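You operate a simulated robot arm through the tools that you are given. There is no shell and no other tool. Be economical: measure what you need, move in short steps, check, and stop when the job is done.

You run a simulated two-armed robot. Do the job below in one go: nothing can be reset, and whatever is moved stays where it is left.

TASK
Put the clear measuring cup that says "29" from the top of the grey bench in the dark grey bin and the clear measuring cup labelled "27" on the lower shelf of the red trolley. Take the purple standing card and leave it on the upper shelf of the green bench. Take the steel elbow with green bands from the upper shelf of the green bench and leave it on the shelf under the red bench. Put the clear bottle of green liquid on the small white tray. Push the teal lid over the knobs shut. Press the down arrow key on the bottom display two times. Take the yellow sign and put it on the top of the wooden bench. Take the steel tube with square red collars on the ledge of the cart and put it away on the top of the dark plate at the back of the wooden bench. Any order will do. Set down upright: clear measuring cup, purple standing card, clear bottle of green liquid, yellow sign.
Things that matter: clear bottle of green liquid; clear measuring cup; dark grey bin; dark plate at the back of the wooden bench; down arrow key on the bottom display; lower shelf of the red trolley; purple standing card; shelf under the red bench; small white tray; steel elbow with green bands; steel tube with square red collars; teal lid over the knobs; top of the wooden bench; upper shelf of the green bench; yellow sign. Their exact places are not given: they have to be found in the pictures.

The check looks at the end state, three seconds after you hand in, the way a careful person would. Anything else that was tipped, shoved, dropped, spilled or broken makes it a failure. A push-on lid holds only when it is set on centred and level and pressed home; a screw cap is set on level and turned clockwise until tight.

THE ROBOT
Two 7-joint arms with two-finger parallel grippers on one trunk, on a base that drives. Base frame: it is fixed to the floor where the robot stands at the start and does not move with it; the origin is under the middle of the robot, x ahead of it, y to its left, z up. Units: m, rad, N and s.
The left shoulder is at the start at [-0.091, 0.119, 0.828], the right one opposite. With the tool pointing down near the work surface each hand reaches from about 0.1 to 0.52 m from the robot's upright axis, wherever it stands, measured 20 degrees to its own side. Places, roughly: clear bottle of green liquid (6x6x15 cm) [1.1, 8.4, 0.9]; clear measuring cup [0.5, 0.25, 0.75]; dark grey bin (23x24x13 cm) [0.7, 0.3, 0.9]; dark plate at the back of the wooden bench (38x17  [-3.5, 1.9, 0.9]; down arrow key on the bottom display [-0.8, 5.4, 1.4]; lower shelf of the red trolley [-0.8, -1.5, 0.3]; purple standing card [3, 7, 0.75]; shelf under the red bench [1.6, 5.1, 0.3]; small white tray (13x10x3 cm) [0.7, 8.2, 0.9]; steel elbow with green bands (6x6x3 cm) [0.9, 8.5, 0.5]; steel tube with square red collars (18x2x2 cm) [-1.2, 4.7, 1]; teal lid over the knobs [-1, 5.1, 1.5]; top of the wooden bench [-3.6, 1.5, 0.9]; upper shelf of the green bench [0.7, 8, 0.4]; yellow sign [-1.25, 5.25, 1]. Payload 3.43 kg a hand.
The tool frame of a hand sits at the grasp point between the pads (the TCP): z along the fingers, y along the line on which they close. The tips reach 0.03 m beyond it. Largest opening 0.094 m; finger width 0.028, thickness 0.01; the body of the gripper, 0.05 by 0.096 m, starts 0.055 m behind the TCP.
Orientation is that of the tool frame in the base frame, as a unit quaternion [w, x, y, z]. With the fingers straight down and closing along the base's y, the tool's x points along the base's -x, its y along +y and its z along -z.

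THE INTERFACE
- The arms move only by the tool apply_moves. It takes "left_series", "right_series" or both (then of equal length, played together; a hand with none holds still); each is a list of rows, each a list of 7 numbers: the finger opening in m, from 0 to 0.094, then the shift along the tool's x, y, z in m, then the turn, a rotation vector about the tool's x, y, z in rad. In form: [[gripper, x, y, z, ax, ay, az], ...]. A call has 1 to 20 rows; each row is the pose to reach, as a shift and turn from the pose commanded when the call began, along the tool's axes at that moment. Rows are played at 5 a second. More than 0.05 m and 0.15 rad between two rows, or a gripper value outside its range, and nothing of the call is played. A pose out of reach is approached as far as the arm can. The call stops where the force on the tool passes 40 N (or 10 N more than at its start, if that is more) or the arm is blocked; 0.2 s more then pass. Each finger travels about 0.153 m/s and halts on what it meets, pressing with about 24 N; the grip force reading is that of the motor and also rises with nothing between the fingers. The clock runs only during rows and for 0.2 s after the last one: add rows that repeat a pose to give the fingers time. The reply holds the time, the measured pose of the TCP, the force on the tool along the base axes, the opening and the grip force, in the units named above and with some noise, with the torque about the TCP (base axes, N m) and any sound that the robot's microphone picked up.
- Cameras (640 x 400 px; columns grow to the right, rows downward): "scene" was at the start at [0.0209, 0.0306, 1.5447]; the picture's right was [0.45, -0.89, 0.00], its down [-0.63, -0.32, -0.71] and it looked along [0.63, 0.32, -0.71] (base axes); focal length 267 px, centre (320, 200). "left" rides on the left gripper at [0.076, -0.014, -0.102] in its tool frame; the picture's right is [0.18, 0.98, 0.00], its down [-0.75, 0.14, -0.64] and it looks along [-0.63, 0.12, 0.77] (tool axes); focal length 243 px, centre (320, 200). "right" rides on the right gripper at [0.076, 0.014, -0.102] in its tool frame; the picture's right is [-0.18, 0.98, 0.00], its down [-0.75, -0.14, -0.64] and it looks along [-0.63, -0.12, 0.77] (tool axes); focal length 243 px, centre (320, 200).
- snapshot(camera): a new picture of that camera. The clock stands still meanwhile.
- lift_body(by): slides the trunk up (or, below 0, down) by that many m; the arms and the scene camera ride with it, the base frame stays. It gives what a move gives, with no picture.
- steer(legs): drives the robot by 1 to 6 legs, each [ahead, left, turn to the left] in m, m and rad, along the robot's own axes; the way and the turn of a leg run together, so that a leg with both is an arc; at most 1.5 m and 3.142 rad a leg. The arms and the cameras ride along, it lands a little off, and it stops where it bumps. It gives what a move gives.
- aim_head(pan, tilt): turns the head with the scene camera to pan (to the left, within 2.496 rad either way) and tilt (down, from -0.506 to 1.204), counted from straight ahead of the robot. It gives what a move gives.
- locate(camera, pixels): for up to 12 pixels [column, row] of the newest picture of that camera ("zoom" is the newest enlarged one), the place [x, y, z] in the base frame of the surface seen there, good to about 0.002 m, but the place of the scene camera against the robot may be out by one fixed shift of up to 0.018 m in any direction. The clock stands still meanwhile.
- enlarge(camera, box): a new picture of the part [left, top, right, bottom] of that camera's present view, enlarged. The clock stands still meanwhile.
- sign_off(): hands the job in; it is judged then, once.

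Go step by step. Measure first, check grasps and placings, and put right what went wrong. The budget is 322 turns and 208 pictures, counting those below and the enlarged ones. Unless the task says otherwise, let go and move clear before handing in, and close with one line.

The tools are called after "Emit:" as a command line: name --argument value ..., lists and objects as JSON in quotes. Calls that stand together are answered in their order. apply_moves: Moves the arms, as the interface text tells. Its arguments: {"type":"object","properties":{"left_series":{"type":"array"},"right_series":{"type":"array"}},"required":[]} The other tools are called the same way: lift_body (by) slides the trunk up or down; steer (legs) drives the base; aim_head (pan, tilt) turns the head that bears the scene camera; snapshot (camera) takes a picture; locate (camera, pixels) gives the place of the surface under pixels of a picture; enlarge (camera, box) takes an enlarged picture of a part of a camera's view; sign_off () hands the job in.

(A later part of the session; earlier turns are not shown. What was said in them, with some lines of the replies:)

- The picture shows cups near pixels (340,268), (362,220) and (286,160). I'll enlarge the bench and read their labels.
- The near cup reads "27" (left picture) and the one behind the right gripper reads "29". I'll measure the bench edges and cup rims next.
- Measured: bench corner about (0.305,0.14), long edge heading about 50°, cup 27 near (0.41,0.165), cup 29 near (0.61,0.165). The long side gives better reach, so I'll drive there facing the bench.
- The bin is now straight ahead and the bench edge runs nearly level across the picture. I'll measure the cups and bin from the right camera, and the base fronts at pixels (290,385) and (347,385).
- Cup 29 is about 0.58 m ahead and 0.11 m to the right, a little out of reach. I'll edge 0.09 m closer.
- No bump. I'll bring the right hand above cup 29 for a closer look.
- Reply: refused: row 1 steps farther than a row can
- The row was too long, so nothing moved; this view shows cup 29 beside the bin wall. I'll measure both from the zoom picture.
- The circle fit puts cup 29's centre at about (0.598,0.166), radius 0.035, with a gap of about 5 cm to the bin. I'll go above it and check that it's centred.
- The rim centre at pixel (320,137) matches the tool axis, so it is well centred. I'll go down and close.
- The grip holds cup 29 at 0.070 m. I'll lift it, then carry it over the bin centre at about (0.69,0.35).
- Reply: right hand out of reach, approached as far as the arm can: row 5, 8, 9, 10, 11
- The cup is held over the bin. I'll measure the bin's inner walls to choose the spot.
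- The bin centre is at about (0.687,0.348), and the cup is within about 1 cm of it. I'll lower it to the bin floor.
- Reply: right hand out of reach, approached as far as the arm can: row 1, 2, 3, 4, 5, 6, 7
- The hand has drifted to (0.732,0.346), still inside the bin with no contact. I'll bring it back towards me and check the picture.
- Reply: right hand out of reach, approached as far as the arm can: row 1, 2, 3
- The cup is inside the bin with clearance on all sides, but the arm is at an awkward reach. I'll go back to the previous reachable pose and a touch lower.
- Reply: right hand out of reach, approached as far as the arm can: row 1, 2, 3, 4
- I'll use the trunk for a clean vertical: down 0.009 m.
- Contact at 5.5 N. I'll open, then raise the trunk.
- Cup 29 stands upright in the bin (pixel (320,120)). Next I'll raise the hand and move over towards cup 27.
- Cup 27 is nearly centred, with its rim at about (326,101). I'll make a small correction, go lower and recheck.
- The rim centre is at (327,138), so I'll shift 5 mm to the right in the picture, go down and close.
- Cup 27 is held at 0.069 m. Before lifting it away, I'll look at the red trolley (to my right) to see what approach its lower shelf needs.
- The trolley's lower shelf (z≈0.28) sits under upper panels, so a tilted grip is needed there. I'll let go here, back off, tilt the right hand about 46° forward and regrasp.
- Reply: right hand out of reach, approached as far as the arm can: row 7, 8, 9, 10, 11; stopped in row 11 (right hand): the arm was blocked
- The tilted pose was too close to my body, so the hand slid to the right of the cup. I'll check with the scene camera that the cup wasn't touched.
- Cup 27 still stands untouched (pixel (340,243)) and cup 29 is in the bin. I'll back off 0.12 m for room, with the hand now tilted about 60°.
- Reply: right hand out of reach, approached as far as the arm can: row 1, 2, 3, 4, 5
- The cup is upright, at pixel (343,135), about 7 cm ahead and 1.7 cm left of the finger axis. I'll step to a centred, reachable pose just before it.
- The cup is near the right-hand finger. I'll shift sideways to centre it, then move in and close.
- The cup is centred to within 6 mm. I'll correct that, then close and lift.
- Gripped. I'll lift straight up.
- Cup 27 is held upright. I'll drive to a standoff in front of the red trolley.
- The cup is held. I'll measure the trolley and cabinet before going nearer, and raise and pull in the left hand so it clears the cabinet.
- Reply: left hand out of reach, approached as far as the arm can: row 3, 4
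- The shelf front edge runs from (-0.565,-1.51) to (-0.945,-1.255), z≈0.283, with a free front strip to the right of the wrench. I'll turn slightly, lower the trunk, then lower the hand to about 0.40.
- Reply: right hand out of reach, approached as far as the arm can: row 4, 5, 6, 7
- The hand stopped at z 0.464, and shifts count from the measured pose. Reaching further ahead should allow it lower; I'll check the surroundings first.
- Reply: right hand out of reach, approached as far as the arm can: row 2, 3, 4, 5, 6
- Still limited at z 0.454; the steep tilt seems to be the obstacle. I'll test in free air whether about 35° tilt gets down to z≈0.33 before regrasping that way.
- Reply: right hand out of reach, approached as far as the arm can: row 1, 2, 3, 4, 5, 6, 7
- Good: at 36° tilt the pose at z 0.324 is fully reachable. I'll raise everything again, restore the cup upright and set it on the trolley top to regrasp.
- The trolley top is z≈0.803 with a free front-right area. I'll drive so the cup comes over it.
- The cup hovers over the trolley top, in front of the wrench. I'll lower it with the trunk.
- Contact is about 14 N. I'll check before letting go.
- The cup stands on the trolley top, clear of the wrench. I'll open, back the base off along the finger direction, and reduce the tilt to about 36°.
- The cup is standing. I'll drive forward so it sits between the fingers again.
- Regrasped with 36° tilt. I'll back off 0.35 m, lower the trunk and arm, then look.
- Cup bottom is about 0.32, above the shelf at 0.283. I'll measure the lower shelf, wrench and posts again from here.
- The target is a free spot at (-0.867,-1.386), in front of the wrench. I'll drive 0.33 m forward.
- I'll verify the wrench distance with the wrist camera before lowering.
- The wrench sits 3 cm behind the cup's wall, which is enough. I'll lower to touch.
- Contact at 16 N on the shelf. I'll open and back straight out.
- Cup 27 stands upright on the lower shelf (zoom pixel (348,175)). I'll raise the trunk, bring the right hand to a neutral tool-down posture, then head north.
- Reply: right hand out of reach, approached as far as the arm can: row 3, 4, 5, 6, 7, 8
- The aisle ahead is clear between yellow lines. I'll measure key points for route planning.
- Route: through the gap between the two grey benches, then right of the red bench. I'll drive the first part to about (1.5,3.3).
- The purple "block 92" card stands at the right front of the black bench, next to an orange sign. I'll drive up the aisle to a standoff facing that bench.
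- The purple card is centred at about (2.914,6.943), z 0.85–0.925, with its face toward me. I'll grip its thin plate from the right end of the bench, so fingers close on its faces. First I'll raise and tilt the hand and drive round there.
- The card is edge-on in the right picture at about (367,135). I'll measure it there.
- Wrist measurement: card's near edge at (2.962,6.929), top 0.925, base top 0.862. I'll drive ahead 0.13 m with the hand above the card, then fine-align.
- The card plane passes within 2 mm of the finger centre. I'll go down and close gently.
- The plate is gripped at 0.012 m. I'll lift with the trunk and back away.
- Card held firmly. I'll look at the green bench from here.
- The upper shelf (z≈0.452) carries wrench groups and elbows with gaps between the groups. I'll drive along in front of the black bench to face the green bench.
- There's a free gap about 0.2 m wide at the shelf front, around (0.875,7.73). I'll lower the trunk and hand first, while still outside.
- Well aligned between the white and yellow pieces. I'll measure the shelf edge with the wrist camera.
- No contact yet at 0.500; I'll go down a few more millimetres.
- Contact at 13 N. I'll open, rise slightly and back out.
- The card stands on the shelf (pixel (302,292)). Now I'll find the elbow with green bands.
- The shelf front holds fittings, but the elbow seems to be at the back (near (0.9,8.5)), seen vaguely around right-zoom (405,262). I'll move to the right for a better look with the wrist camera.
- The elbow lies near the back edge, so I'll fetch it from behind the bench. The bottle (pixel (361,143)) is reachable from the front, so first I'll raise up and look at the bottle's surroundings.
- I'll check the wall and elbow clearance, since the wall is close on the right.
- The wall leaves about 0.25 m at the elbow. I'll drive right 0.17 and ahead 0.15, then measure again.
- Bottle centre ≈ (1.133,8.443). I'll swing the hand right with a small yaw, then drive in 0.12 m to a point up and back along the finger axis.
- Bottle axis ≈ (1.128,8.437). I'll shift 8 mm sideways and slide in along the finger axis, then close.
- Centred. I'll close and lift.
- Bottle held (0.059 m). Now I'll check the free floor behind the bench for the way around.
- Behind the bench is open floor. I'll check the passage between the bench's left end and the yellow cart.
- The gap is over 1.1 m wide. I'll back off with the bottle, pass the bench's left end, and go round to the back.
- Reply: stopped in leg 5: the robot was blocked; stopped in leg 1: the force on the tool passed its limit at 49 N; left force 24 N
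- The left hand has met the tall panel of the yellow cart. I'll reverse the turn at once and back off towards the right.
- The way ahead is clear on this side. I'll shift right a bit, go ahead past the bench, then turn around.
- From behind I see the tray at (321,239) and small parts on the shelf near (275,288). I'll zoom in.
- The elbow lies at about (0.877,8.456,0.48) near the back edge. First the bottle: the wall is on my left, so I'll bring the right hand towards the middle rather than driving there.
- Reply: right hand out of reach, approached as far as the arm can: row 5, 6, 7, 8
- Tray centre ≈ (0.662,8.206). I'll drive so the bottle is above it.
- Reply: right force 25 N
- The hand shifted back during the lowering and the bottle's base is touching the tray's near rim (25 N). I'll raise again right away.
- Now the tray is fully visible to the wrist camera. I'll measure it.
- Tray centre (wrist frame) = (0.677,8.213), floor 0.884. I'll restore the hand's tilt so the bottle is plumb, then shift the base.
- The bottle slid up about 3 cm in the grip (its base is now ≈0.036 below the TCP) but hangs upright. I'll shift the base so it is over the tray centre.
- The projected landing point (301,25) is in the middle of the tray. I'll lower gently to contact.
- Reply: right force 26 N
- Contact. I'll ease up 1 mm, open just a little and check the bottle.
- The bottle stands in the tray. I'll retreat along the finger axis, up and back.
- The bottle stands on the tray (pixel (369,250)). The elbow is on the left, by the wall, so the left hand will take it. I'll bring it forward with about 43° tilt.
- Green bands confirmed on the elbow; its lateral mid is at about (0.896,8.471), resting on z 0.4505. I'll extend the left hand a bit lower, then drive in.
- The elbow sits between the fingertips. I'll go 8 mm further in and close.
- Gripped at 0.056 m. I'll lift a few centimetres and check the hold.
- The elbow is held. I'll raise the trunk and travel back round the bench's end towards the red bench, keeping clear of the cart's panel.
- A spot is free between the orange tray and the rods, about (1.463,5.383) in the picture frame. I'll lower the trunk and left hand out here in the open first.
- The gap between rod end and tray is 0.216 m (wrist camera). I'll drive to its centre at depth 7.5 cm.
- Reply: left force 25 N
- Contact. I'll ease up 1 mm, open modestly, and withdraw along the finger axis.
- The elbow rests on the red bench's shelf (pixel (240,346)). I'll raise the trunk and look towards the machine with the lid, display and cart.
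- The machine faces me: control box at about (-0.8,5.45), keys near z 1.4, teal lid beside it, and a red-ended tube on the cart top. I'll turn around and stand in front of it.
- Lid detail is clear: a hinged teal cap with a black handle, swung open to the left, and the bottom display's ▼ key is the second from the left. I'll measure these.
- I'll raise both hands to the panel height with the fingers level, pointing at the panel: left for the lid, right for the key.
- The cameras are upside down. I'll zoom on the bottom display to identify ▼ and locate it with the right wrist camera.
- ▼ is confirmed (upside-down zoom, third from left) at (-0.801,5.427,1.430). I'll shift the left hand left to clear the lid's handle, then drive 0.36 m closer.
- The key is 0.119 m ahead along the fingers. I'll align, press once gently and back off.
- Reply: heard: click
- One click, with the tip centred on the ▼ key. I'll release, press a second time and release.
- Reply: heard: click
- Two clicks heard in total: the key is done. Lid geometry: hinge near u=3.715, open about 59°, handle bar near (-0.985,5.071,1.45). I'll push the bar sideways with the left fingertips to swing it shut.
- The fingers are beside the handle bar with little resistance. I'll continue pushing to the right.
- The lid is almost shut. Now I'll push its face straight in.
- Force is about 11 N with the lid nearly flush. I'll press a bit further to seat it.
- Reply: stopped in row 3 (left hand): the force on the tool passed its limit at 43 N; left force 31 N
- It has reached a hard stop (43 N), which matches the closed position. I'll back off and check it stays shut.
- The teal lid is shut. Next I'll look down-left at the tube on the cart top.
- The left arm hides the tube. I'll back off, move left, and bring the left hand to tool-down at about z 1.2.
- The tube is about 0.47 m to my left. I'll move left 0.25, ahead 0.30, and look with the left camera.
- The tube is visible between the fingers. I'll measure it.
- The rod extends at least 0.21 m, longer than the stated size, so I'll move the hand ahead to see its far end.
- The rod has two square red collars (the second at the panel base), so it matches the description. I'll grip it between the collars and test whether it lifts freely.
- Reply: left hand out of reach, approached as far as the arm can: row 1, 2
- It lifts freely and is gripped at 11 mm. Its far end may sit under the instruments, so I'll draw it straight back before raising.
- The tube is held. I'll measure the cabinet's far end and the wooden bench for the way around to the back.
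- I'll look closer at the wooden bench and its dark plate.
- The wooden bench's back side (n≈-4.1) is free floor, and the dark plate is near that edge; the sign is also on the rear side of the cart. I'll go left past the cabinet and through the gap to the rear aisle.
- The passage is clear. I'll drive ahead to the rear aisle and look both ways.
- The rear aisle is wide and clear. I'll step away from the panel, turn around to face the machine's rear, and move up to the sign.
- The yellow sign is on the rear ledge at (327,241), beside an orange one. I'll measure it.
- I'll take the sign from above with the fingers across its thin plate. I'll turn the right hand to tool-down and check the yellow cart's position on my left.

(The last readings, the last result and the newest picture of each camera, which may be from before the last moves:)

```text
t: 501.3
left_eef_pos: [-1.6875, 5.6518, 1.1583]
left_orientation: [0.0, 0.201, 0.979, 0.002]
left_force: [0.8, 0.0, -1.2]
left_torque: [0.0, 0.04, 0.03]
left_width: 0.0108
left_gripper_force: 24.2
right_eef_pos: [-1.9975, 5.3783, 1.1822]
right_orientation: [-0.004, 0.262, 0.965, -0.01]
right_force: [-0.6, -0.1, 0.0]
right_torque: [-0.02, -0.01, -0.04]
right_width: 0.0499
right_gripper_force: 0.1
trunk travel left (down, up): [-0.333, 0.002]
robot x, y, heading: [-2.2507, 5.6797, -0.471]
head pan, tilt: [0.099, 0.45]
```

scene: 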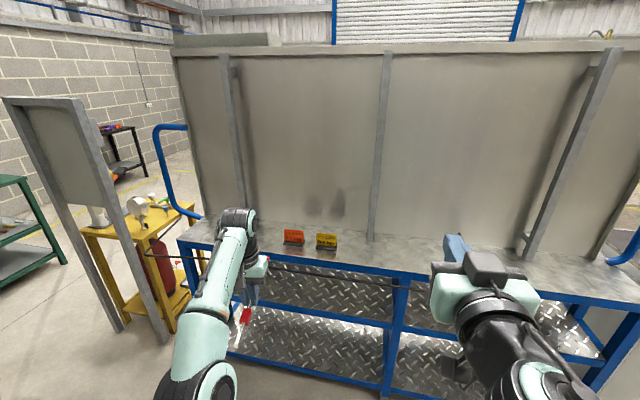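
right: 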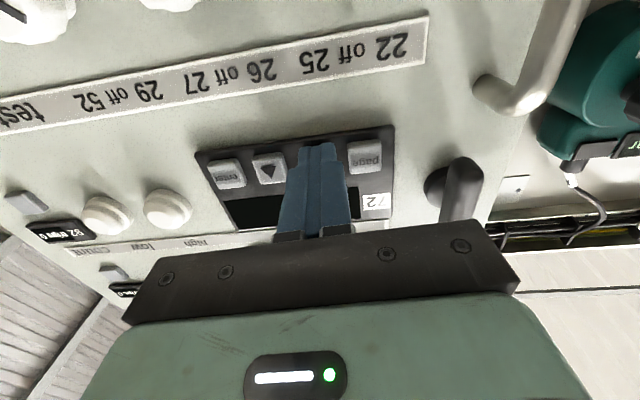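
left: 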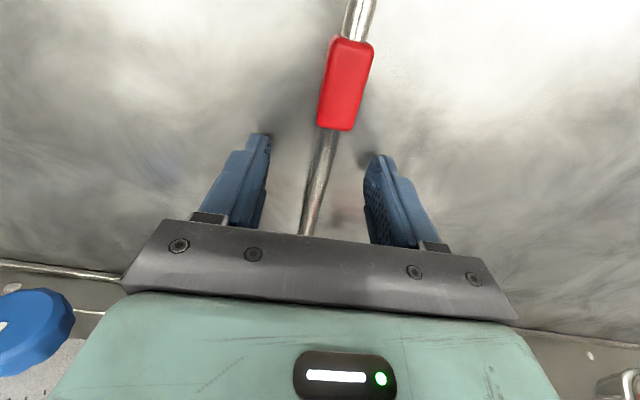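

The cart is far enough. I'll yaw the right hand 90° and move up towards the sign.

Emit:
apply_moves --right_series '[[0.05, 0, 0, 0, 0, 0, -0.14], [0.05, 0, 0, 0, 0, 0, -0.28], [0.05, 0, 0, 0, 0, 0, -0.42], [0.05, 0, 0, 0, 0, 0, -0.56], [0.05, 0, 0, 0, 0, 0, -0.7], [0.05, 0, 0, 0, 0, 0, -0.84], [0.05, 0, 0, 0, 0, 0, -0.98], [0.05, 0, 0, 0, 0, 0, -1.12], [0.05, 0, 0, 0, 0, 0, -1.26], [0.05, 0, 0, 0, 0, 0, -1.4], [0.05, 0, 0, 0, 0, 0, -1.54], [0.05, 0, 0, 0, 0, 0, -1.57], [0.05, 0, 0, 0, 0, 0, -1.57]]'

Emit:
steer --legs '[[0, 0, -0.112], [0.3, 0.3, 0]]'

Emit:
snapshot --camera "right"

```text
t: 504.1
left_eef_pos: [-1.6874, 5.6511, 1.1584]
left_orientation: [-0.001, 0.202, 0.979, 0.001]
left_force: [0.3, -0.3, -1.3]
left_torque: [0.0, 0.06, -0.01]
left_width: 0.011
left_gripper_force: 23.9
right_eef_pos: [-1.9969, 5.3803, 1.1805]
right_orientation: [-0.009, -0.498, 0.867, -0.004]
right_force: [-0.4, 0.0, 0.4]
right_torque: [0.03, 0.02, -0.01]
right_width: 0.0501
right_gripper_force: 0.0
trunk travel left (down, up): [-0.333, 0.002]
robot x, y, heading: [-2.2587, 5.6853, -0.473]
head pan, tilt: [0.099, 0.45]
```

```text
t: 507.8
left_eef_pos: [-1.2855, 5.6875, 1.1589]
left_orientation: [-0.001, 0.248, 0.969, 0.002]
left_force: [-0.1, -0.3, -1.1]
left_torque: [0.03, 0.0, -0.02]
left_width: 0.0111
left_gripper_force: 24.1
right_eef_pos: [-1.6221, 5.4458, 1.1816]
right_orientation: [-0.009, -0.456, 0.89, -0.004]
right_force: [-0.4, -0.1, 0.4]
right_torque: [0.01, 0.0, -0.01]
right_width: 0.0499
right_gripper_force: 0.1
trunk travel left (down, up): [-0.333, 0.002]
robot x, y, heading: [-1.8491, 5.7706, -0.567]
head pan, tilt: [0.099, 0.45]
```

```text
49 pictures are left
```

right: 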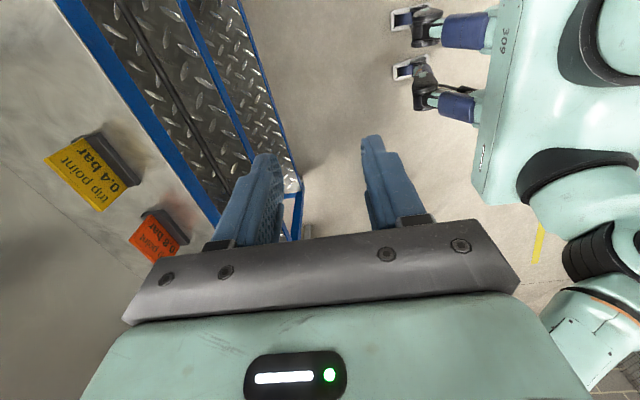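

Emit:
locate --camera "right" --pixels '[[48, 162], [70, 185], [95, 207], [90, 165], [110, 155], [60, 165], [100, 195], [30, 120], [130, 130]]'

```text
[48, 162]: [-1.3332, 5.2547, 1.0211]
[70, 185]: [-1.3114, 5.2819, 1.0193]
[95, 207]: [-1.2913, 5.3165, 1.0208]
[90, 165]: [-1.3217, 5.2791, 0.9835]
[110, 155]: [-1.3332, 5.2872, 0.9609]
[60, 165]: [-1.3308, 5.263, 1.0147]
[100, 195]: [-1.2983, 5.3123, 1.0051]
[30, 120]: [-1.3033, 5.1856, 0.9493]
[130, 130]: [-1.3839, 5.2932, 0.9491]
```

Plate top edge centre ≈ (-1.312,5.286), z 1.021. I'll pull the left hand with the tube back, then drive 0.22 m and extend the right hand above the sign.

Emit:
apply_moves --left_series '[[0.0, 0.04, 0, 0, 0, 0, 0], [0.0, 0.08, 0, 0, 0, 0, 0], [0.0, 0.13, 0, 0, 0, 0, 0], [0.0, 0.13, 0, 0, 0, 0, 0]]'

Emit:
steer --legs '[[0.22, 0.031, 0]]'

Emit:
apply_moves --right_series '[[0.05, 0, -0.04, 0.01, 0, 0, 0], [0.05, 0, -0.08, 0.03, 0, 0, 0], [0.05, 0, -0.12, 0.05, 0, 0, 0], [0.05, 0, -0.12, 0.08, 0, 0, 0], [0.05, 0, -0.12, 0.08, 0, 0, 0]]'

Emit:
snapshot --camera "right"

```text
t: 508.8
left_eef_pos: [-1.3957, 5.7491, 1.1607]
left_orientation: [-0.001, 0.248, 0.969, 0.003]
left_force: [0.1, 0.0, -1.9]
left_torque: [0.02, 0.03, -0.01]
left_width: 0.0108
left_gripper_force: 24.0
right_eef_pos: [-1.6205, 5.4449, 1.1807]
right_orientation: [-0.01, -0.456, 0.89, -0.004]
right_force: [-0.1, 0.4, 0.0]
right_torque: [-0.02, 0.0, 0.01]
right_width: 0.05
right_gripper_force: 0.0
trunk travel left (down, up): [-0.333, 0.002]
robot x, y, heading: [-1.8488, 5.7704, -0.564]
head pan, tilt: [0.099, 0.45]
```

```text
t: 510.5
left_eef_pos: [-1.1972, 5.6588, 1.1596]
left_orientation: [-0.001, 0.248, 0.969, 0.002]
left_force: [-0.2, 0.1, -1.5]
left_torque: [0.02, 0.01, 0.03]
left_width: 0.011
left_gripper_force: 23.9
right_eef_pos: [-1.4214, 5.3549, 1.1798]
right_orientation: [-0.009, -0.455, 0.89, -0.005]
right_force: [-0.5, 1.0, 0.7]
right_torque: [-0.01, -0.02, 0.01]
right_width: 0.0498
right_gripper_force: 0.1
trunk travel left (down, up): [-0.333, 0.002]
robot x, y, heading: [-1.6478, 5.6806, -0.573]
head pan, tilt: [0.099, 0.45]
```

```text
t: 511.7
left_eef_pos: [-1.196, 5.6588, 1.1605]
left_orientation: [0.0, 0.249, 0.969, 0.003]
left_force: [0.1, 0.4, -2.2]
left_torque: [0.02, 0.04, 0.01]
left_width: 0.0108
left_gripper_force: 23.7
right_eef_pos: [-1.3242, 5.2835, 1.1014]
right_orientation: [-0.009, -0.456, 0.89, -0.004]
right_force: [-0.5, 0.7, 0.0]
right_torque: [0.0, -0.02, -0.04]
right_width: 0.05
right_gripper_force: 0.0
trunk travel left (down, up): [-0.333, 0.002]
robot x, y, heading: [-1.6462, 5.679, -0.564]
head pan, tilt: [0.099, 0.45]
```

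```text
48 pictures are left
```

right: 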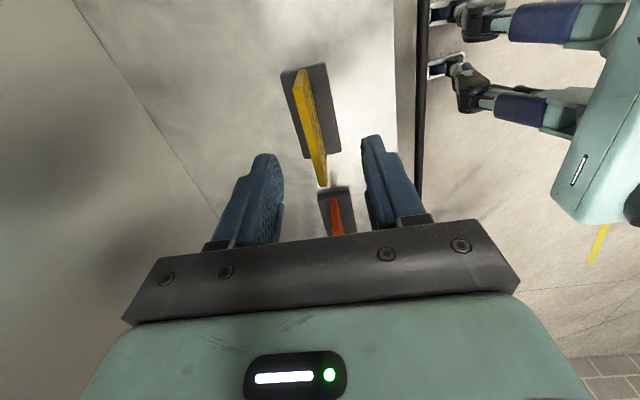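

Emit:
locate --camera "right" --pixels '[[300, 80], [308, 120], [318, 170], [321, 185]]'

```text
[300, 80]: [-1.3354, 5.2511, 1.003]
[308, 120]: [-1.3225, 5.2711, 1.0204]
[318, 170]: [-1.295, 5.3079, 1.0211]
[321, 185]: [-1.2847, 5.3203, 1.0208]
```

Emit:
apply_moves --right_series '[[0.05, -0.0111, -0.0081, 0.02, 0, 0, 0], [0.05, -0.0111, -0.0081, 0.06, 0, 0, 0], [0.05, -0.0111, -0.0081, 0.09, 0, 0, 0], [0.05, -0.0111, -0.0081, 0.103, 0, 0, 0], [0.05, -0.0111, -0.0081, 0.103, 0, 0, 0], [0.03, -0.0111, -0.0081, 0.103, 0, 0, 0], [0.01, -0.0111, -0.0081, 0.103, 0, 0, 0], [0.0, -0.0111, -0.0081, 0.103, 0, 0, 0], [0.0, -0.0111, -0.0081, 0.103, 0, 0, 0]]'

```text
t: 513.7
left_eef_pos: [-1.1963, 5.6592, 1.1605]
left_orientation: [-0.001, 0.248, 0.969, 0.002]
left_force: [-0.1, 0.5, -2.6]
left_torque: [0.03, 0.04, 0.0]
left_width: 0.0109
left_gripper_force: 24.4
right_eef_pos: [-1.3153, 5.2855, 0.9999]
right_orientation: [-0.009, -0.456, 0.89, -0.005]
right_force: [0.2, 0.2, -0.3]
right_torque: [-0.01, 0.0, -0.01]
right_width: 0.0118
right_gripper_force: 23.6
trunk travel left (down, up): [-0.333, 0.002]
robot x, y, heading: [-1.6457, 5.6797, -0.565]
head pan, tilt: [0.099, 0.45]
```

Gripped at 0.012 m. I'll lift and back away.

Emit:
apply_moves --right_series '[[0.0, 0, 0, -0.02, 0, 0, 0], [0.0, 0, 0, -0.06, 0, 0, 0], [0.0, 0, 0, -0.1, 0, 0, 0], [0.0, 0, 0, -0.14, 0, 0, 0], [0.0, 0, 0, -0.14, 0, 0, 0]]'

Emit:
steer --legs '[[-0.4, 0, 0]]'

Emit:
snapshot --camera "right"

Emit:
snapshot --camera "scene"

```text
t: 514.9
left_eef_pos: [-1.1955, 5.6591, 1.1611]
left_orientation: [-0.001, 0.249, 0.969, 0.002]
left_force: [0.1, -0.3, -1.4]
left_torque: [-0.01, 0.06, 0.01]
left_width: 0.011
left_gripper_force: 23.5
right_eef_pos: [-1.309, 5.2894, 1.1401]
right_orientation: [-0.009, -0.455, 0.89, -0.005]
right_force: [-0.5, 0.9, -1.0]
right_torque: [0.0, 0.01, -0.01]
right_width: 0.0119
right_gripper_force: 23.8
trunk travel left (down, up): [-0.333, 0.002]
robot x, y, heading: [-1.6506, 5.6778, -0.569]
head pan, tilt: [0.099, 0.45]
```

```text
t: 517.4
left_eef_pos: [-1.5298, 5.8723, 1.1605]
left_orientation: [-0.001, 0.245, 0.969, 0.003]
left_force: [0.4, 0.2, -1.1]
left_torque: [0.01, 0.04, -0.02]
left_width: 0.0108
left_gripper_force: 23.7
right_eef_pos: [-1.6421, 5.5013, 1.1388]
right_orientation: [-0.009, -0.459, 0.889, -0.005]
right_force: [-0.1, 0.7, 0.2]
right_torque: [0.0, 0.0, 0.0]
right_width: 0.0118
right_gripper_force: 24.3
trunk travel left (down, up): [-0.333, 0.002]
robot x, y, heading: [-1.9828, 5.8891, -0.564]
head pan, tilt: [0.099, 0.45]
```

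```text
47 pictures are left
```

right: 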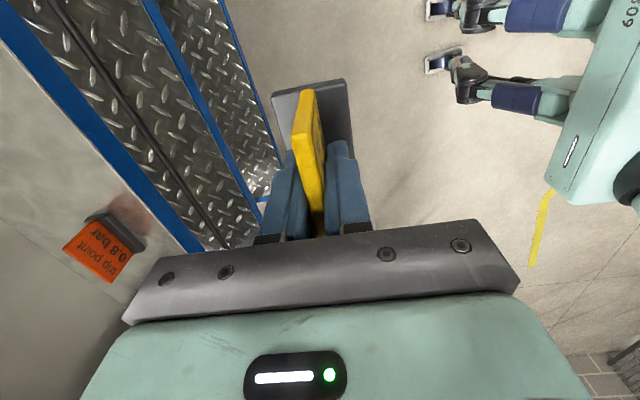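

```text
46 pictures are left
```

scene: 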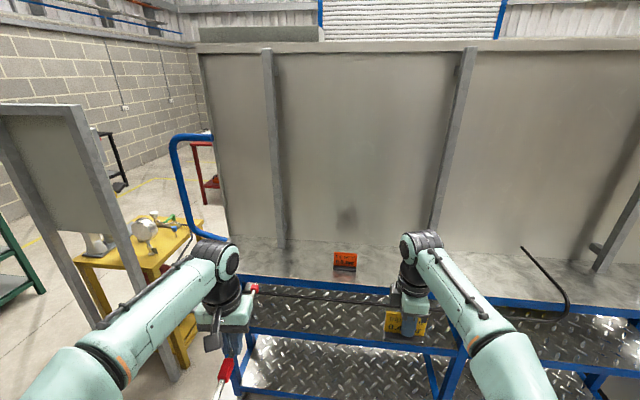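

Both items are held. I'll drive along the rear aisle towards the wooden bench.

Emit:
steer --legs '[[0, -1.2, -0.019], [0, -1.2, 0], [0, -1.1, 0]]'

Emit:
aim_head --pan -0.4 --tilt 0.5

Emit:
snapshot --camera "scene"

```text
t: 548.4
left_eef_pos: [-3.3923, 2.8501, 1.1601]
left_orientation: [0.0, 0.259, 0.966, 0.002]
left_force: [0.0, 0.4, -1.5]
left_torque: [0.02, 0.1, -0.03]
left_width: 0.0111
left_gripper_force: 24.2
right_eef_pos: [-3.512, 2.4834, 1.1392]
right_orientation: [-0.009, -0.447, 0.895, -0.004]
right_force: [-0.1, 0.4, -0.3]
right_torque: [0.05, 0.0, -0.04]
right_width: 0.0116
right_gripper_force: 23.9
trunk travel left (down, up): [-0.333, 0.002]
robot x, y, heading: [-3.8385, 2.8797, -0.579]
head pan, tilt: [0.099, 0.45]
```

```text
t: 549.3
left_eef_pos: [-3.3912, 2.8508, 1.1612]
left_orientation: [-0.001, 0.257, 0.966, 0.002]
left_force: [-0.2, -0.2, -0.8]
left_torque: [0.0, 0.02, 0.0]
left_width: 0.0108
left_gripper_force: 23.8
right_eef_pos: [-3.5096, 2.4835, 1.1387]
right_orientation: [-0.01, -0.447, 0.894, -0.004]
right_force: [-0.3, 0.4, -1.0]
right_torque: [-0.03, -0.01, 0.03]
right_width: 0.0118
right_gripper_force: 24.1
trunk travel left (down, up): [-0.333, 0.002]
robot x, y, heading: [-3.8411, 2.8757, -0.585]
head pan, tilt: [-0.4, 0.499]
```

```text
45 pictures are left
```

scene: 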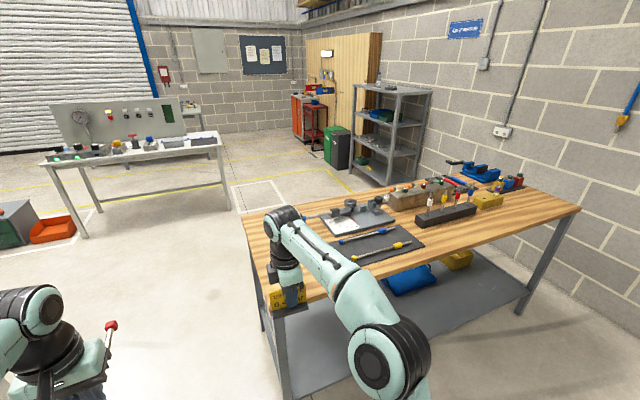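

The dark plate at (375,245) already carries a blue-collared and a yellow-collared tube. I'll zoom in for the free space.

Emit:
enlarge --camera "scene" --box '[240, 180, 450, 310]'

Emit:
locate --camera "scene" --pixels '[[330, 242], [390, 227], [426, 243], [357, 265], [338, 242], [397, 229], [352, 258], [411, 243], [364, 241], [396, 236], [470, 245], [300, 300]]'

```text
3.05 times, centred on (345, 245) of scene
```

zoom: 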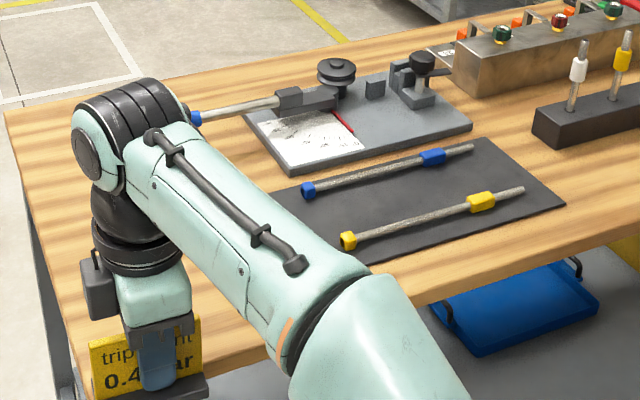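

```text
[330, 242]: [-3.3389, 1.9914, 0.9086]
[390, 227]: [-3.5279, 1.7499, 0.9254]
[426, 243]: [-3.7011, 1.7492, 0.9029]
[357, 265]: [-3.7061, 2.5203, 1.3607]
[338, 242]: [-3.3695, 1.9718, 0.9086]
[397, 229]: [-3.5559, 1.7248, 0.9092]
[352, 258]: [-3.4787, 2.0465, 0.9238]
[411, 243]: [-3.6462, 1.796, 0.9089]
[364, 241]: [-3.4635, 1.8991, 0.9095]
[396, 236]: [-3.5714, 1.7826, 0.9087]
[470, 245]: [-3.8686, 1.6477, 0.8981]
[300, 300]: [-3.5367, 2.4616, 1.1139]
```

Free wood is at the bench's north end, around (-3.276,2.243). I'll place the sign there first, driving in with the right hand above that spot.

Emit:
steer --legs '[[0.328, -0.071, 0]]'

Emit:
snapshot --camera "right"

```text
t: 551.5
left_eef_pos: [-3.149, 2.6088, 1.1599]
left_orientation: [-0.002, 0.256, 0.967, 0.003]
left_force: [0.4, -0.1, -1.3]
left_torque: [0.02, -0.01, 0.0]
left_width: 0.0108
left_gripper_force: 24.8
right_eef_pos: [-3.2687, 2.2425, 1.1384]
right_orientation: [-0.009, -0.447, 0.894, -0.004]
right_force: [0.8, 0.5, -1.2]
right_torque: [0.02, 0.01, 0.04]
right_width: 0.0116
right_gripper_force: 23.9
trunk travel left (down, up): [-0.333, 0.002]
robot x, y, heading: [-3.5957, 2.6385, -0.586]
head pan, tilt: [-0.4, 0.499]
```

```text
43 pictures are left
```

right: 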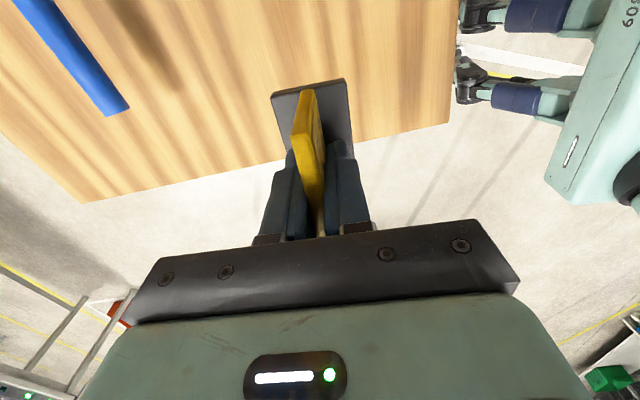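

Emit:
locate --camera "right" --pixels '[[250, 120], [220, 60], [250, 160], [400, 60], [452, 60], [120, 105], [400, 128]]'

```text
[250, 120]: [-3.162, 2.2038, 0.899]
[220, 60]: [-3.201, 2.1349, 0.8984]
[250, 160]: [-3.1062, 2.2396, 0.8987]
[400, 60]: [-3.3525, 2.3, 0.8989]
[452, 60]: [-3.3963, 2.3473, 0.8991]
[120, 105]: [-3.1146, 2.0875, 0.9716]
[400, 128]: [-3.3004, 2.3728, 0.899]
```

Wood top z=0.899; the spot is free and 0.1 m inside the edges. I'll lower to contact.

Emit:
apply_moves --right_series '[[0.0, 0, 0, 0.045, 0, 0, 0], [0.0, 0, 0, 0.09, 0, 0, 0], [0.0, 0, 0, 0.135, 0, 0, 0], [0.0, 0, 0, 0.17, 0, 0, 0], [0.0, 0, 0, 0.182, 0, 0, 0], [0.0, 0, 0, 0.186, 0, 0, 0], [0.0, 0, 0, 0.189, 0, 0, 0], [0.0, 0, 0, 0.189, 0, 0, 0]]'

```text
t: 553.4
left_eef_pos: [-3.1493, 2.6085, 1.1606]
left_orientation: [-0.001, 0.258, 0.966, 0.002]
left_force: [-0.1, -0.5, -1.8]
left_torque: [0.03, 0.02, 0.01]
left_width: 0.0113
left_gripper_force: 24.2
right_eef_pos: [-3.2731, 2.2361, 0.9504]
right_orientation: [-0.009, -0.446, 0.895, -0.005]
right_force: [-0.2, -0.1, -0.3]
right_torque: [-0.02, 0.02, -0.04]
right_width: 0.0119
right_gripper_force: 23.6
trunk travel left (down, up): [-0.333, 0.002]
robot x, y, heading: [-3.6004, 2.6374, -0.588]
head pan, tilt: [-0.4, 0.499]
```

Emit:
apply_moves --right_series '[[0.0, 0, 0, 0.002, 0, 0, 0], [0.0, 0, 0, 0.004, 0, 0, 0], [0.0, 0, 0, 0.006, 0, 0, 0]]'

```text
t: 554.1
left_eef_pos: [-3.1492, 2.6093, 1.1611]
left_orientation: [-0.001, 0.257, 0.966, 0.002]
left_force: [0.4, 0.6, -1.5]
left_torque: [0.02, 0.03, 0.03]
left_width: 0.011
left_gripper_force: 24.1
right_eef_pos: [-3.2725, 2.2381, 0.9466]
right_orientation: [-0.008, -0.447, 0.894, -0.006]
right_force: [-0.7, -2.3, 17.9]
right_torque: [0.06, 0.01, -0.02]
right_width: 0.0122
right_gripper_force: 24.3
trunk travel left (down, up): [-0.333, 0.002]
robot x, y, heading: [-3.594, 2.6375, -0.588]
head pan, tilt: [-0.4, 0.499]
```

Contact at 18 N. I'll open, rise straight up and check.

Emit:
apply_moves --right_series '[[0.03, 0, 0, 0, 0, 0, 0], [0.05, 0, 0, 0, 0, 0, 0], [0.05, 0, 0, 0, 0, 0, 0], [0.05, 0, 0, -0.04, 0, 0, 0], [0.05, 0, 0, -0.085, 0, 0, 0], [0.05, 0, 0, -0.13, 0, 0, 0], [0.05, 0, 0, -0.18, 0, 0, 0]]'

Emit:
snapshot --camera "right"

```text
t: 555.8
left_eef_pos: [-3.1491, 2.6088, 1.16]
left_orientation: [-0.001, 0.257, 0.966, 0.003]
left_force: [-0.1, 0.6, -1.4]
left_torque: [0.0, 0.04, 0.0]
left_width: 0.011
left_gripper_force: 23.6
right_eef_pos: [-3.2688, 2.2408, 1.1251]
right_orientation: [-0.01, -0.447, 0.894, -0.003]
right_force: [-0.3, 0.3, 0.4]
right_torque: [0.0, -0.04, 0.0]
right_width: 0.05
right_gripper_force: 0.1
trunk travel left (down, up): [-0.333, 0.002]
robot x, y, heading: [-3.5966, 2.6402, -0.583]
head pan, tilt: [-0.4, 0.499]
```

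```text
42 pictures are left
```

right: 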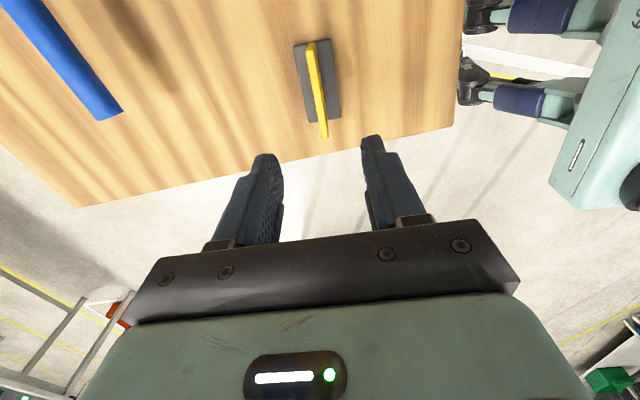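

The sign stands upright on the wood. I'll back off, raise the right hand, and yaw the left hand 90° so the tube lies along the plate.

Emit:
steer --legs '[[-0.35, 0, 0]]'

Emit:
apply_moves --left_series '[[0.0, 0, 0, 0, 0, 0, -0.14], [0.0, 0, 0, 0, 0, 0, -0.28], [0.0, 0, 0, 0, 0, 0, -0.42], [0.0, 0, 0, 0, 0, 0, -0.56], [0.0, 0, 0, 0, 0, 0, -0.7], [0.0, 0, 0, 0, 0, 0, -0.84], [0.0, 0, 0, 0, 0, 0, -0.98], [0.0, 0, 0, 0, 0, 0, -1.12], [0.0, 0, 0, 0, 0, 0, -1.26], [0.0, 0, 0, 0, 0, 0, -1.4], [0.0, 0, 0, 0, 0, 0, -1.52], [0.0, 0, 0, 0, 0, 0, -1.52]]' --right_series '[[0.05, 0, 0, -0.02, 0, 0, 0], [0.05, 0, 0, -0.04, 0, 0, 0], [0.05, 0, 0, -0.06, 0, 0, 0], [0.05, 0, 0, -0.08, 0, 0, 0], [0.05, 0, 0, -0.1, 0, 0, 0], [0.05, 0, 0, -0.1, 0, 0, 0], [0.05, 0, 0, -0.1, 0, 0, 0], [0.05, 0, 0, -0.1, 0, 0, 0], [0.05, 0, 0, -0.1, 0, 0, 0], [0.05, 0, 0, -0.1, 0, 0, 0], [0.05, 0, 0, -0.1, 0, 0, 0], [0.05, 0, 0, -0.1, 0, 0, 0]]'

Emit:
snapshot --camera "scene"

```text
t: 558.0
left_eef_pos: [-3.4403, 2.8015, 1.1605]
left_orientation: [-0.001, 0.257, 0.967, 0.002]
left_force: [-0.4, 0.6, -1.5]
left_torque: [0.01, 0.05, 0.01]
left_width: 0.0112
left_gripper_force: 23.6
right_eef_pos: [-3.5596, 2.4324, 1.1259]
right_orientation: [-0.009, -0.446, 0.895, -0.005]
right_force: [-0.4, 0.0, -0.3]
right_torque: [0.02, -0.01, 0.02]
right_width: 0.0502
right_gripper_force: 0.0
trunk travel left (down, up): [-0.333, 0.002]
robot x, y, heading: [-3.8883, 2.8301, -0.585]
head pan, tilt: [-0.4, 0.499]
```

```text
t: 560.6
left_eef_pos: [-3.4388, 2.801, 1.1608]
left_orientation: [0.001, -0.48, 0.877, 0.002]
left_force: [-0.4, 0.5, -1.7]
left_torque: [0.0, 0.02, 0.02]
left_width: 0.0109
left_gripper_force: 23.8
right_eef_pos: [-3.576, 2.4493, 1.2152]
right_orientation: [-0.01, -0.446, 0.895, -0.004]
right_force: [0.7, -0.4, -0.2]
right_torque: [0.0, 0.01, 0.03]
right_width: 0.05
right_gripper_force: 0.0
right hand out of reach, approached as far as the arm can: row 5, 6, 7, 8, 9, 10, 11, 12
trunk travel left (down, up): [-0.333, 0.002]
robot x, y, heading: [-3.8896, 2.829, -0.585]
head pan, tilt: [-0.4, 0.499]
```

```text
41 pictures are left
```

scene: 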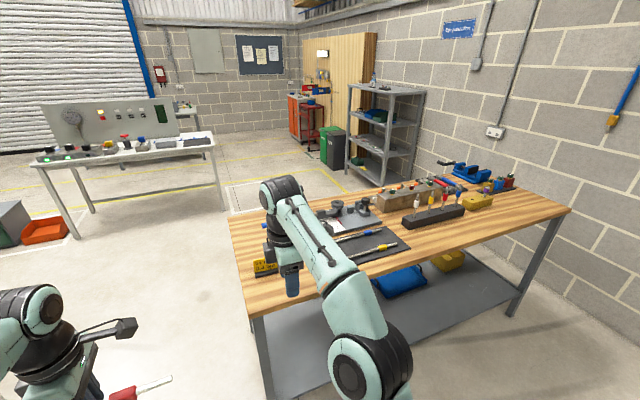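

The yaw worked and the tube now lies along the bench's length. I'll drive right 0.81 and ahead part-way, then view the plate with the left camera.

Emit:
steer --legs '[[0, -0.811, 0], [0.3, 0, 0]]'

Emit:
apply_moves --left_series '[[0.0, 0, -0.04, 0, 0, 0, 0], [0.0, 0, -0.08, 0, 0, 0, 0], [0.0, 0, -0.1, 0, 0, 0, 0], [0.0, 0, -0.1, 0, 0, 0, 0]]'

Emit:
snapshot --camera "left"

Emit:
snapshot --camera "scene"

```text
t: 569.7
left_eef_pos: [-3.6426, 1.9611, 1.1607]
left_orientation: [0.0, -0.471, 0.882, 0.004]
left_force: [0.2, -0.4, -0.6]
left_torque: [-0.03, 0.03, -0.02]
left_width: 0.011
left_gripper_force: 23.9
right_eef_pos: [-3.7845, 1.6119, 1.2172]
right_orientation: [-0.01, -0.438, 0.899, -0.004]
right_force: [-0.9, -0.4, -0.3]
right_torque: [0.0, 0.02, 0.0]
right_width: 0.0498
right_gripper_force: 0.1
trunk travel left (down, up): [-0.333, 0.002]
robot x, y, heading: [-4.0923, 1.9983, -0.601]
head pan, tilt: [-0.4, 0.499]
```

```text
t: 570.7
left_eef_pos: [-3.5625, 1.9062, 1.16]
left_orientation: [0.0, -0.471, 0.882, 0.004]
left_force: [-1.3, -0.6, -1.1]
left_torque: [-0.02, 0.02, -0.01]
left_width: 0.0109
left_gripper_force: 24.5
right_eef_pos: [-3.7839, 1.6098, 1.2175]
right_orientation: [-0.009, -0.438, 0.899, -0.005]
right_force: [-0.7, 0.3, -0.8]
right_torque: [0.0, -0.01, 0.03]
right_width: 0.0498
right_gripper_force: 0.0
trunk travel left (down, up): [-0.333, 0.002]
robot x, y, heading: [-4.0946, 1.997, -0.604]
head pan, tilt: [-0.4, 0.499]
```

```text
40 pictures are left
```

left: 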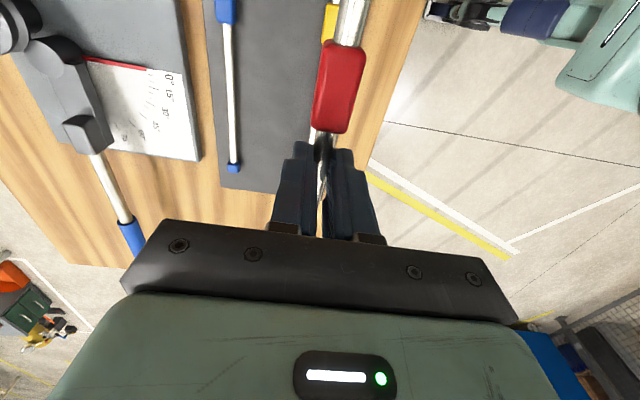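

```text
39 pictures are left
```

scene: 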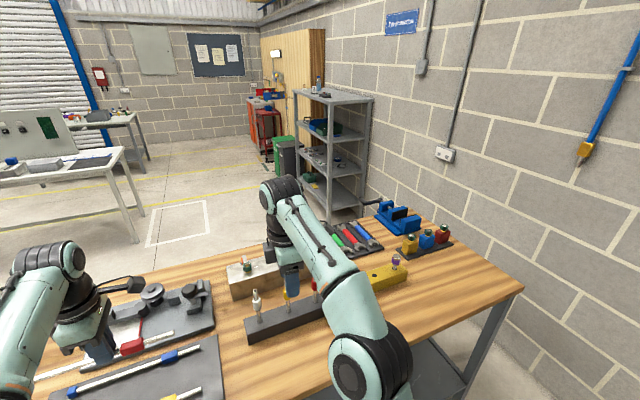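

Emit:
locate --camera "left" --pixels '[[234, 168], [228, 60], [212, 120], [222, 187], [270, 190], [270, 100], [290, 40], [300, 130], [325, 15], [320, 145], [385, 100], [226, 10]]'

Emit:
locate --camera "scene" --pixels '[[72, 392], [195, 349], [218, 338], [150, 385], [190, 380], [120, 380], [222, 395]]'

```text
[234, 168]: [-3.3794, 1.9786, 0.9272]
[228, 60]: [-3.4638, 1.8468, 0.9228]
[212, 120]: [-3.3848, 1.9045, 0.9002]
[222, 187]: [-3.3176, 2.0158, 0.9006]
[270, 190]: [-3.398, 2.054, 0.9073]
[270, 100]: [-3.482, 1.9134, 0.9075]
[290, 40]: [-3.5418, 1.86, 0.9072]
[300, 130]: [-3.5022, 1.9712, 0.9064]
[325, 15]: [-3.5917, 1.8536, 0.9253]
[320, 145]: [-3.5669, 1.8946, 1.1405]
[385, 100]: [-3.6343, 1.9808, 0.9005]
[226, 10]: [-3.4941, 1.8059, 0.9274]
```

```text
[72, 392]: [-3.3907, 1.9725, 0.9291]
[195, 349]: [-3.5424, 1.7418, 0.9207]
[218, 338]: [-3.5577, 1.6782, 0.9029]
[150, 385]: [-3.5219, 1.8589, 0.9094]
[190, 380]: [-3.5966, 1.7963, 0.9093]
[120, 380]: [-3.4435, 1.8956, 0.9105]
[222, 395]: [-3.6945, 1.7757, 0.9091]
```

Lanes in the wrist frame: blue tube n=-3.909, yellow n=-4.019, so the middle lane at -3.964 is free. I'll move over it and descend most of the way.

Emit:
apply_moves --left_series '[[0.0, 0.006, -0.03, 0, 0, 0, 0], [0.0, 0.0117, -0.06, 0, 0, 0, 0], [0.0, 0.0117, -0.06, 0.04, 0, 0, 0], [0.0, 0.0117, -0.06, 0.08, 0, 0, 0], [0.0, 0.0117, -0.06, 0.12, 0, 0, 0], [0.0, 0.0117, -0.06, 0.15, 0, 0, 0], [0.0, 0.0117, -0.06, 0.15, 0, 0, 0]]'

Emit:
snapshot --camera "left"

```text
t: 572.3
left_eef_pos: [-3.4964, 1.8506, 1.0193]
left_orientation: [0.001, -0.472, 0.882, 0.003]
left_force: [0.5, -0.3, -1.0]
left_torque: [-0.07, 0.01, 0.0]
left_width: 0.0111
left_gripper_force: 23.7
left hand out of reach, approached as far as the arm can: row 2, 3, 4, 5, 6, 7
right_eef_pos: [-3.7847, 1.6102, 1.2165]
right_orientation: [-0.009, -0.437, 0.899, -0.005]
right_force: [0.1, 0.5, 0.0]
right_torque: [0.04, -0.01, -0.02]
right_width: 0.0503
right_gripper_force: 0.0
trunk travel left (down, up): [-0.333, 0.002]
robot x, y, heading: [-4.0953, 1.9985, -0.603]
head pan, tilt: [-0.4, 0.499]
```

```text
38 pictures are left
```

left: 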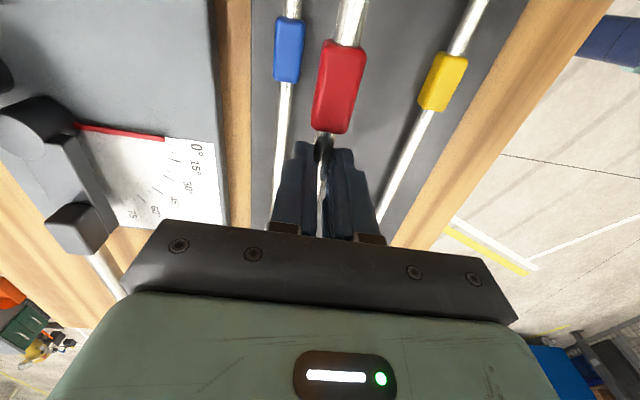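

The hand overshot 2.7 cm towards the blue tube (reach limit). I'll correct with the base.

Emit:
steer --legs '[[-0.028, 0, 0]]'

Emit:
apply_moves --left_series '[[0.0, 0, 0, 0.02, 0, 0, 0], [0.0, 0, 0, 0.04, 0, 0, 0], [0.0, 0, 0, 0.04, 0, 0, 0]]'

Emit:
snapshot --camera "left"

```text
t: 573.1
left_eef_pos: [-3.5171, 1.8633, 1.0184]
left_orientation: [0.0, -0.47, 0.883, 0.004]
left_force: [0.2, 0.5, -2.2]
left_torque: [0.02, 0.02, -0.01]
left_width: 0.011
left_gripper_force: 24.5
right_eef_pos: [-3.8055, 1.6259, 1.217]
right_orientation: [-0.01, -0.437, 0.899, -0.004]
right_force: [0.5, -0.7, -0.2]
right_torque: [0.0, 0.03, -0.03]
right_width: 0.0499
right_gripper_force: 0.0
trunk travel left (down, up): [-0.333, 0.002]
robot x, y, heading: [-4.1124, 2.0125, -0.605]
head pan, tilt: [-0.4, 0.499]
```

```text
t: 573.9
left_eef_pos: [-3.5127, 1.8591, 0.9816]
left_orientation: [0.001, -0.471, 0.882, 0.003]
left_force: [0.2, -0.3, -2.4]
left_torque: [0.01, 0.01, -0.02]
left_width: 0.0108
left_gripper_force: 24.1
left hand out of reach, approached as far as the arm can: row 1, 2, 3
right_eef_pos: [-3.8082, 1.6258, 1.217]
right_orientation: [-0.009, -0.438, 0.899, -0.004]
right_force: [-0.1, -0.4, -0.2]
right_torque: [-0.02, 0.03, 0.04]
right_width: 0.0501
right_gripper_force: 0.0
trunk travel left (down, up): [-0.333, 0.002]
robot x, y, heading: [-4.1164, 2.0141, -0.601]
head pan, tilt: [-0.4, 0.499]
```

```text
37 pictures are left
```

left: 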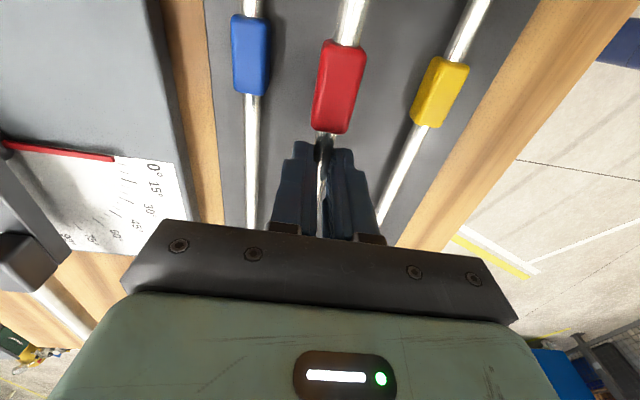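

Nicely between the two tubes. The arm is near its reach limit, so I'll lower with the trunk in small steps.

Emit:
lift_body --by -0.025

```text
t: 574.6
left_eef_pos: [-3.5319, 1.8742, 0.9369]
left_orientation: [-0.008, -0.471, 0.882, 0.02]
left_force: [-13.3, 9.9, 17.2]
left_torque: [-0.05, 0.37, -0.22]
left_width: 0.011
left_gripper_force: 24.1
right_eef_pos: [-3.8161, 1.6315, 1.1804]
right_orientation: [-0.014, -0.437, 0.899, 0.005]
right_force: [0.1, -0.1, 0.5]
right_torque: [0.02, 0.03, 0.01]
right_width: 0.0499
right_gripper_force: 0.0
trunk travel left (down, up): [-0.308, 0.027]
robot x, y, heading: [-4.1168, 2.0159, -0.603]
head pan, tilt: [-0.4, 0.499]
```

Contact with the plate and a small drift towards the yellow tube. I'll ease up a few millimetres and look.

Emit:
apply_moves --left_series '[[0.0, 0, 0, -0.004, 0, 0, 0], [0.0, 0, 0, -0.004, 0, 0, 0]]'

Emit:
snapshot --camera "left"

```text
t: 575.2
left_eef_pos: [-3.5297, 1.872, 0.9367]
left_orientation: [-0.009, -0.47, 0.883, 0.018]
left_force: [-0.3, 0.5, -2.1]
left_torque: [0.0, 0.04, 0.0]
left_width: 0.0107
left_gripper_force: 23.7
right_eef_pos: [-3.813, 1.6304, 1.1795]
right_orientation: [-0.014, -0.437, 0.899, 0.005]
right_force: [-0.7, -0.2, 0.4]
right_torque: [0.02, -0.03, -0.02]
right_width: 0.05
right_gripper_force: 0.1
trunk travel left (down, up): [-0.308, 0.027]
robot x, y, heading: [-4.1172, 2.0107, -0.604]
head pan, tilt: [-0.4, 0.499]
```

```text
36 pictures are left
```

left: 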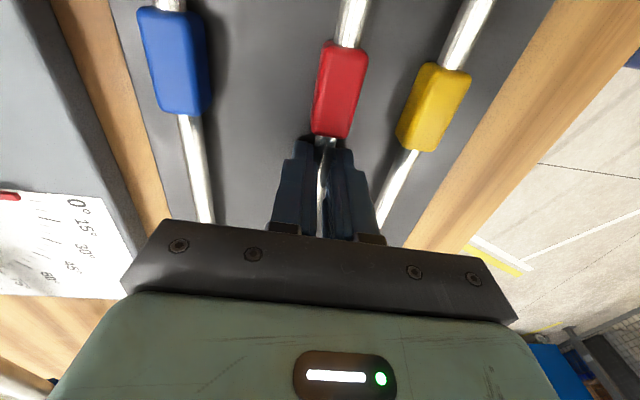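

The tube is on the plate beside the yellow one with finger room left. I'll open just enough, then rise.

Emit:
apply_moves --left_series '[[0.018, 0, 0, 0, 0, 0, 0], [0.024, 0, 0, 0, 0, 0, 0], [0.026, 0, 0, 0, 0, 0, 0], [0.026, 0, 0, 0, 0, 0, 0]]'

Emit:
lift_body --by 0.027

Emit:
snapshot --camera "left"

```text
t: 576.2
left_eef_pos: [-3.5295, 1.8727, 0.9383]
left_orientation: [-0.008, -0.471, 0.882, 0.017]
left_force: [-0.8, -0.1, 0.9]
left_torque: [-0.02, 0.02, -0.02]
left_width: 0.0261
left_gripper_force: 0.2
right_eef_pos: [-3.8136, 1.6309, 1.1791]
right_orientation: [-0.016, -0.437, 0.899, 0.006]
right_force: [-0.2, -0.5, -0.4]
right_torque: [0.0, 0.01, -0.02]
right_width: 0.0503
right_gripper_force: 0.2
trunk travel left (down, up): [-0.308, 0.027]
robot x, y, heading: [-4.1161, 2.0091, -0.603]
head pan, tilt: [-0.4, 0.499]
```

```text
t: 576.9
left_eef_pos: [-3.5288, 1.8735, 0.9652]
left_orientation: [-0.007, -0.471, 0.882, 0.017]
left_force: [0.4, 0.7, -0.6]
left_torque: [0.02, 0.01, 0.01]
left_width: 0.0258
left_gripper_force: 0.1
right_eef_pos: [-3.8136, 1.6302, 1.2054]
right_orientation: [-0.016, -0.437, 0.899, 0.006]
right_force: [0.4, -0.1, 0.4]
right_torque: [0.03, 0.02, -0.04]
right_width: 0.0502
right_gripper_force: 0.0
trunk travel left (down, up): [-0.335, 0.0]
robot x, y, heading: [-4.115, 2.0132, -0.602]
head pan, tilt: [-0.4, 0.499]
```

```text
35 pictures are left
```

left: 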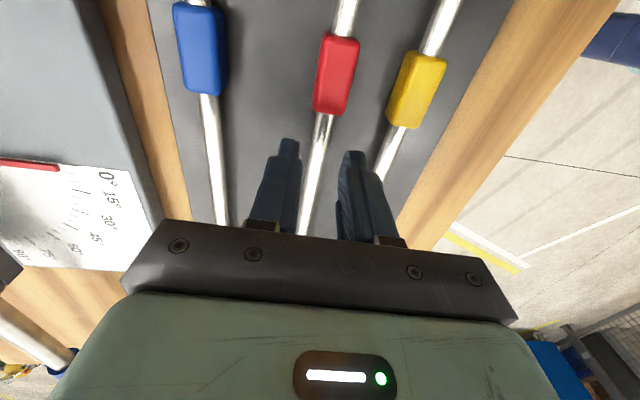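

The red tube rests on the plate. I'll raise the hand clear and back away for a final look.

Emit:
apply_moves --left_series '[[0.026, 0, 0, -0.04, 0, 0, 0], [0.026, 0, 0, -0.08, 0, 0, 0], [0.026, 0, 0, -0.12, 0, 0, 0], [0.026, 0, 0, -0.16, 0, 0, 0]]'

Emit:
steer --legs '[[-0.4, 0, 0]]'

Emit:
aim_head --pan 0.15 --tilt 0.55

Emit:
snapshot --camera "scene"

```text
t: 577.9
left_eef_pos: [-3.5508, 1.8865, 1.1108]
left_orientation: [-0.008, -0.47, 0.882, 0.019]
left_force: [0.4, 0.1, 0.1]
left_torque: [0.03, 0.0, 0.04]
left_width: 0.0262
left_gripper_force: 0.0
left hand out of reach, approached as far as the arm can: row 3, 4
right_eef_pos: [-3.8133, 1.6299, 1.2087]
right_orientation: [-0.014, -0.438, 0.899, 0.005]
right_force: [-0.6, 0.0, 0.0]
right_torque: [0.0, -0.01, 0.01]
right_width: 0.0501
right_gripper_force: 0.0
trunk travel left (down, up): [-0.335, 0.0]
robot x, y, heading: [-4.1142, 2.0127, -0.606]
head pan, tilt: [-0.4, 0.499]
```

```text
t: 580.4
left_eef_pos: [-3.866, 2.1056, 1.111]
left_orientation: [-0.008, -0.473, 0.881, 0.02]
left_force: [0.8, 0.3, -0.8]
left_torque: [-0.01, -0.03, -0.01]
left_width: 0.0261
left_gripper_force: 0.0
right_eef_pos: [-4.1286, 1.8501, 1.2068]
right_orientation: [-0.015, -0.44, 0.898, 0.005]
right_force: [0.0, 0.1, -0.3]
right_torque: [0.01, -0.01, 0.01]
right_width: 0.0501
right_gripper_force: 0.1
trunk travel left (down, up): [-0.335, 0.0]
robot x, y, heading: [-4.4308, 2.2332, -0.598]
head pan, tilt: [-0.4, 0.499]
```

```text
t: 581.3
left_eef_pos: [-3.8647, 2.106, 1.1083]
left_orientation: [-0.008, -0.473, 0.881, 0.019]
left_force: [-0.8, -0.1, -0.2]
left_torque: [0.0, -0.02, 0.02]
left_width: 0.0259
left_gripper_force: 0.1
right_eef_pos: [-4.1274, 1.8493, 1.2068]
right_orientation: [-0.015, -0.44, 0.898, 0.004]
right_force: [1.5, 0.5, 0.7]
right_torque: [0.01, 0.01, -0.02]
right_width: 0.0498
right_gripper_force: 0.0
trunk travel left (down, up): [-0.335, 0.0]
robot x, y, heading: [-4.4347, 2.2286, -0.596]
head pan, tilt: [0.15, 0.55]
```

```text
34 pictures are left
```

scene: 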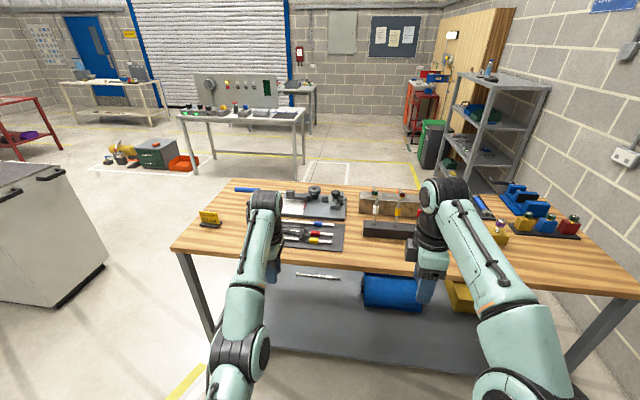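

Everything seems placed. One last zoom on the plate and the sign.

Emit:
enlarge --camera "scene" --box '[185, 175, 365, 285]'

```text
3.56 times, centred on (275, 230) of scene
```

zoom: 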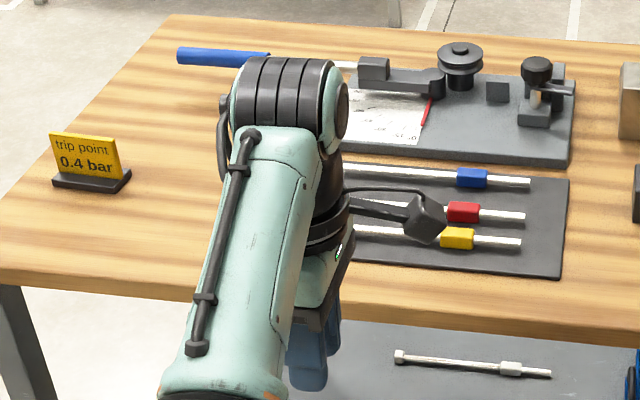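

The red-collared tube lies on the dark plate between the blue and yellow ones, and the yellow sign stands on the wood. Both hands are empty and clear, so I'm handing in.

Emit:
sign_off

```text
The job is handed in.
```

All nine actions are done and the job is handed in. One doubt: the tube with square red collars measured about 29 cm, not the 18 cm listed, but it was the only one on the cart that matched.
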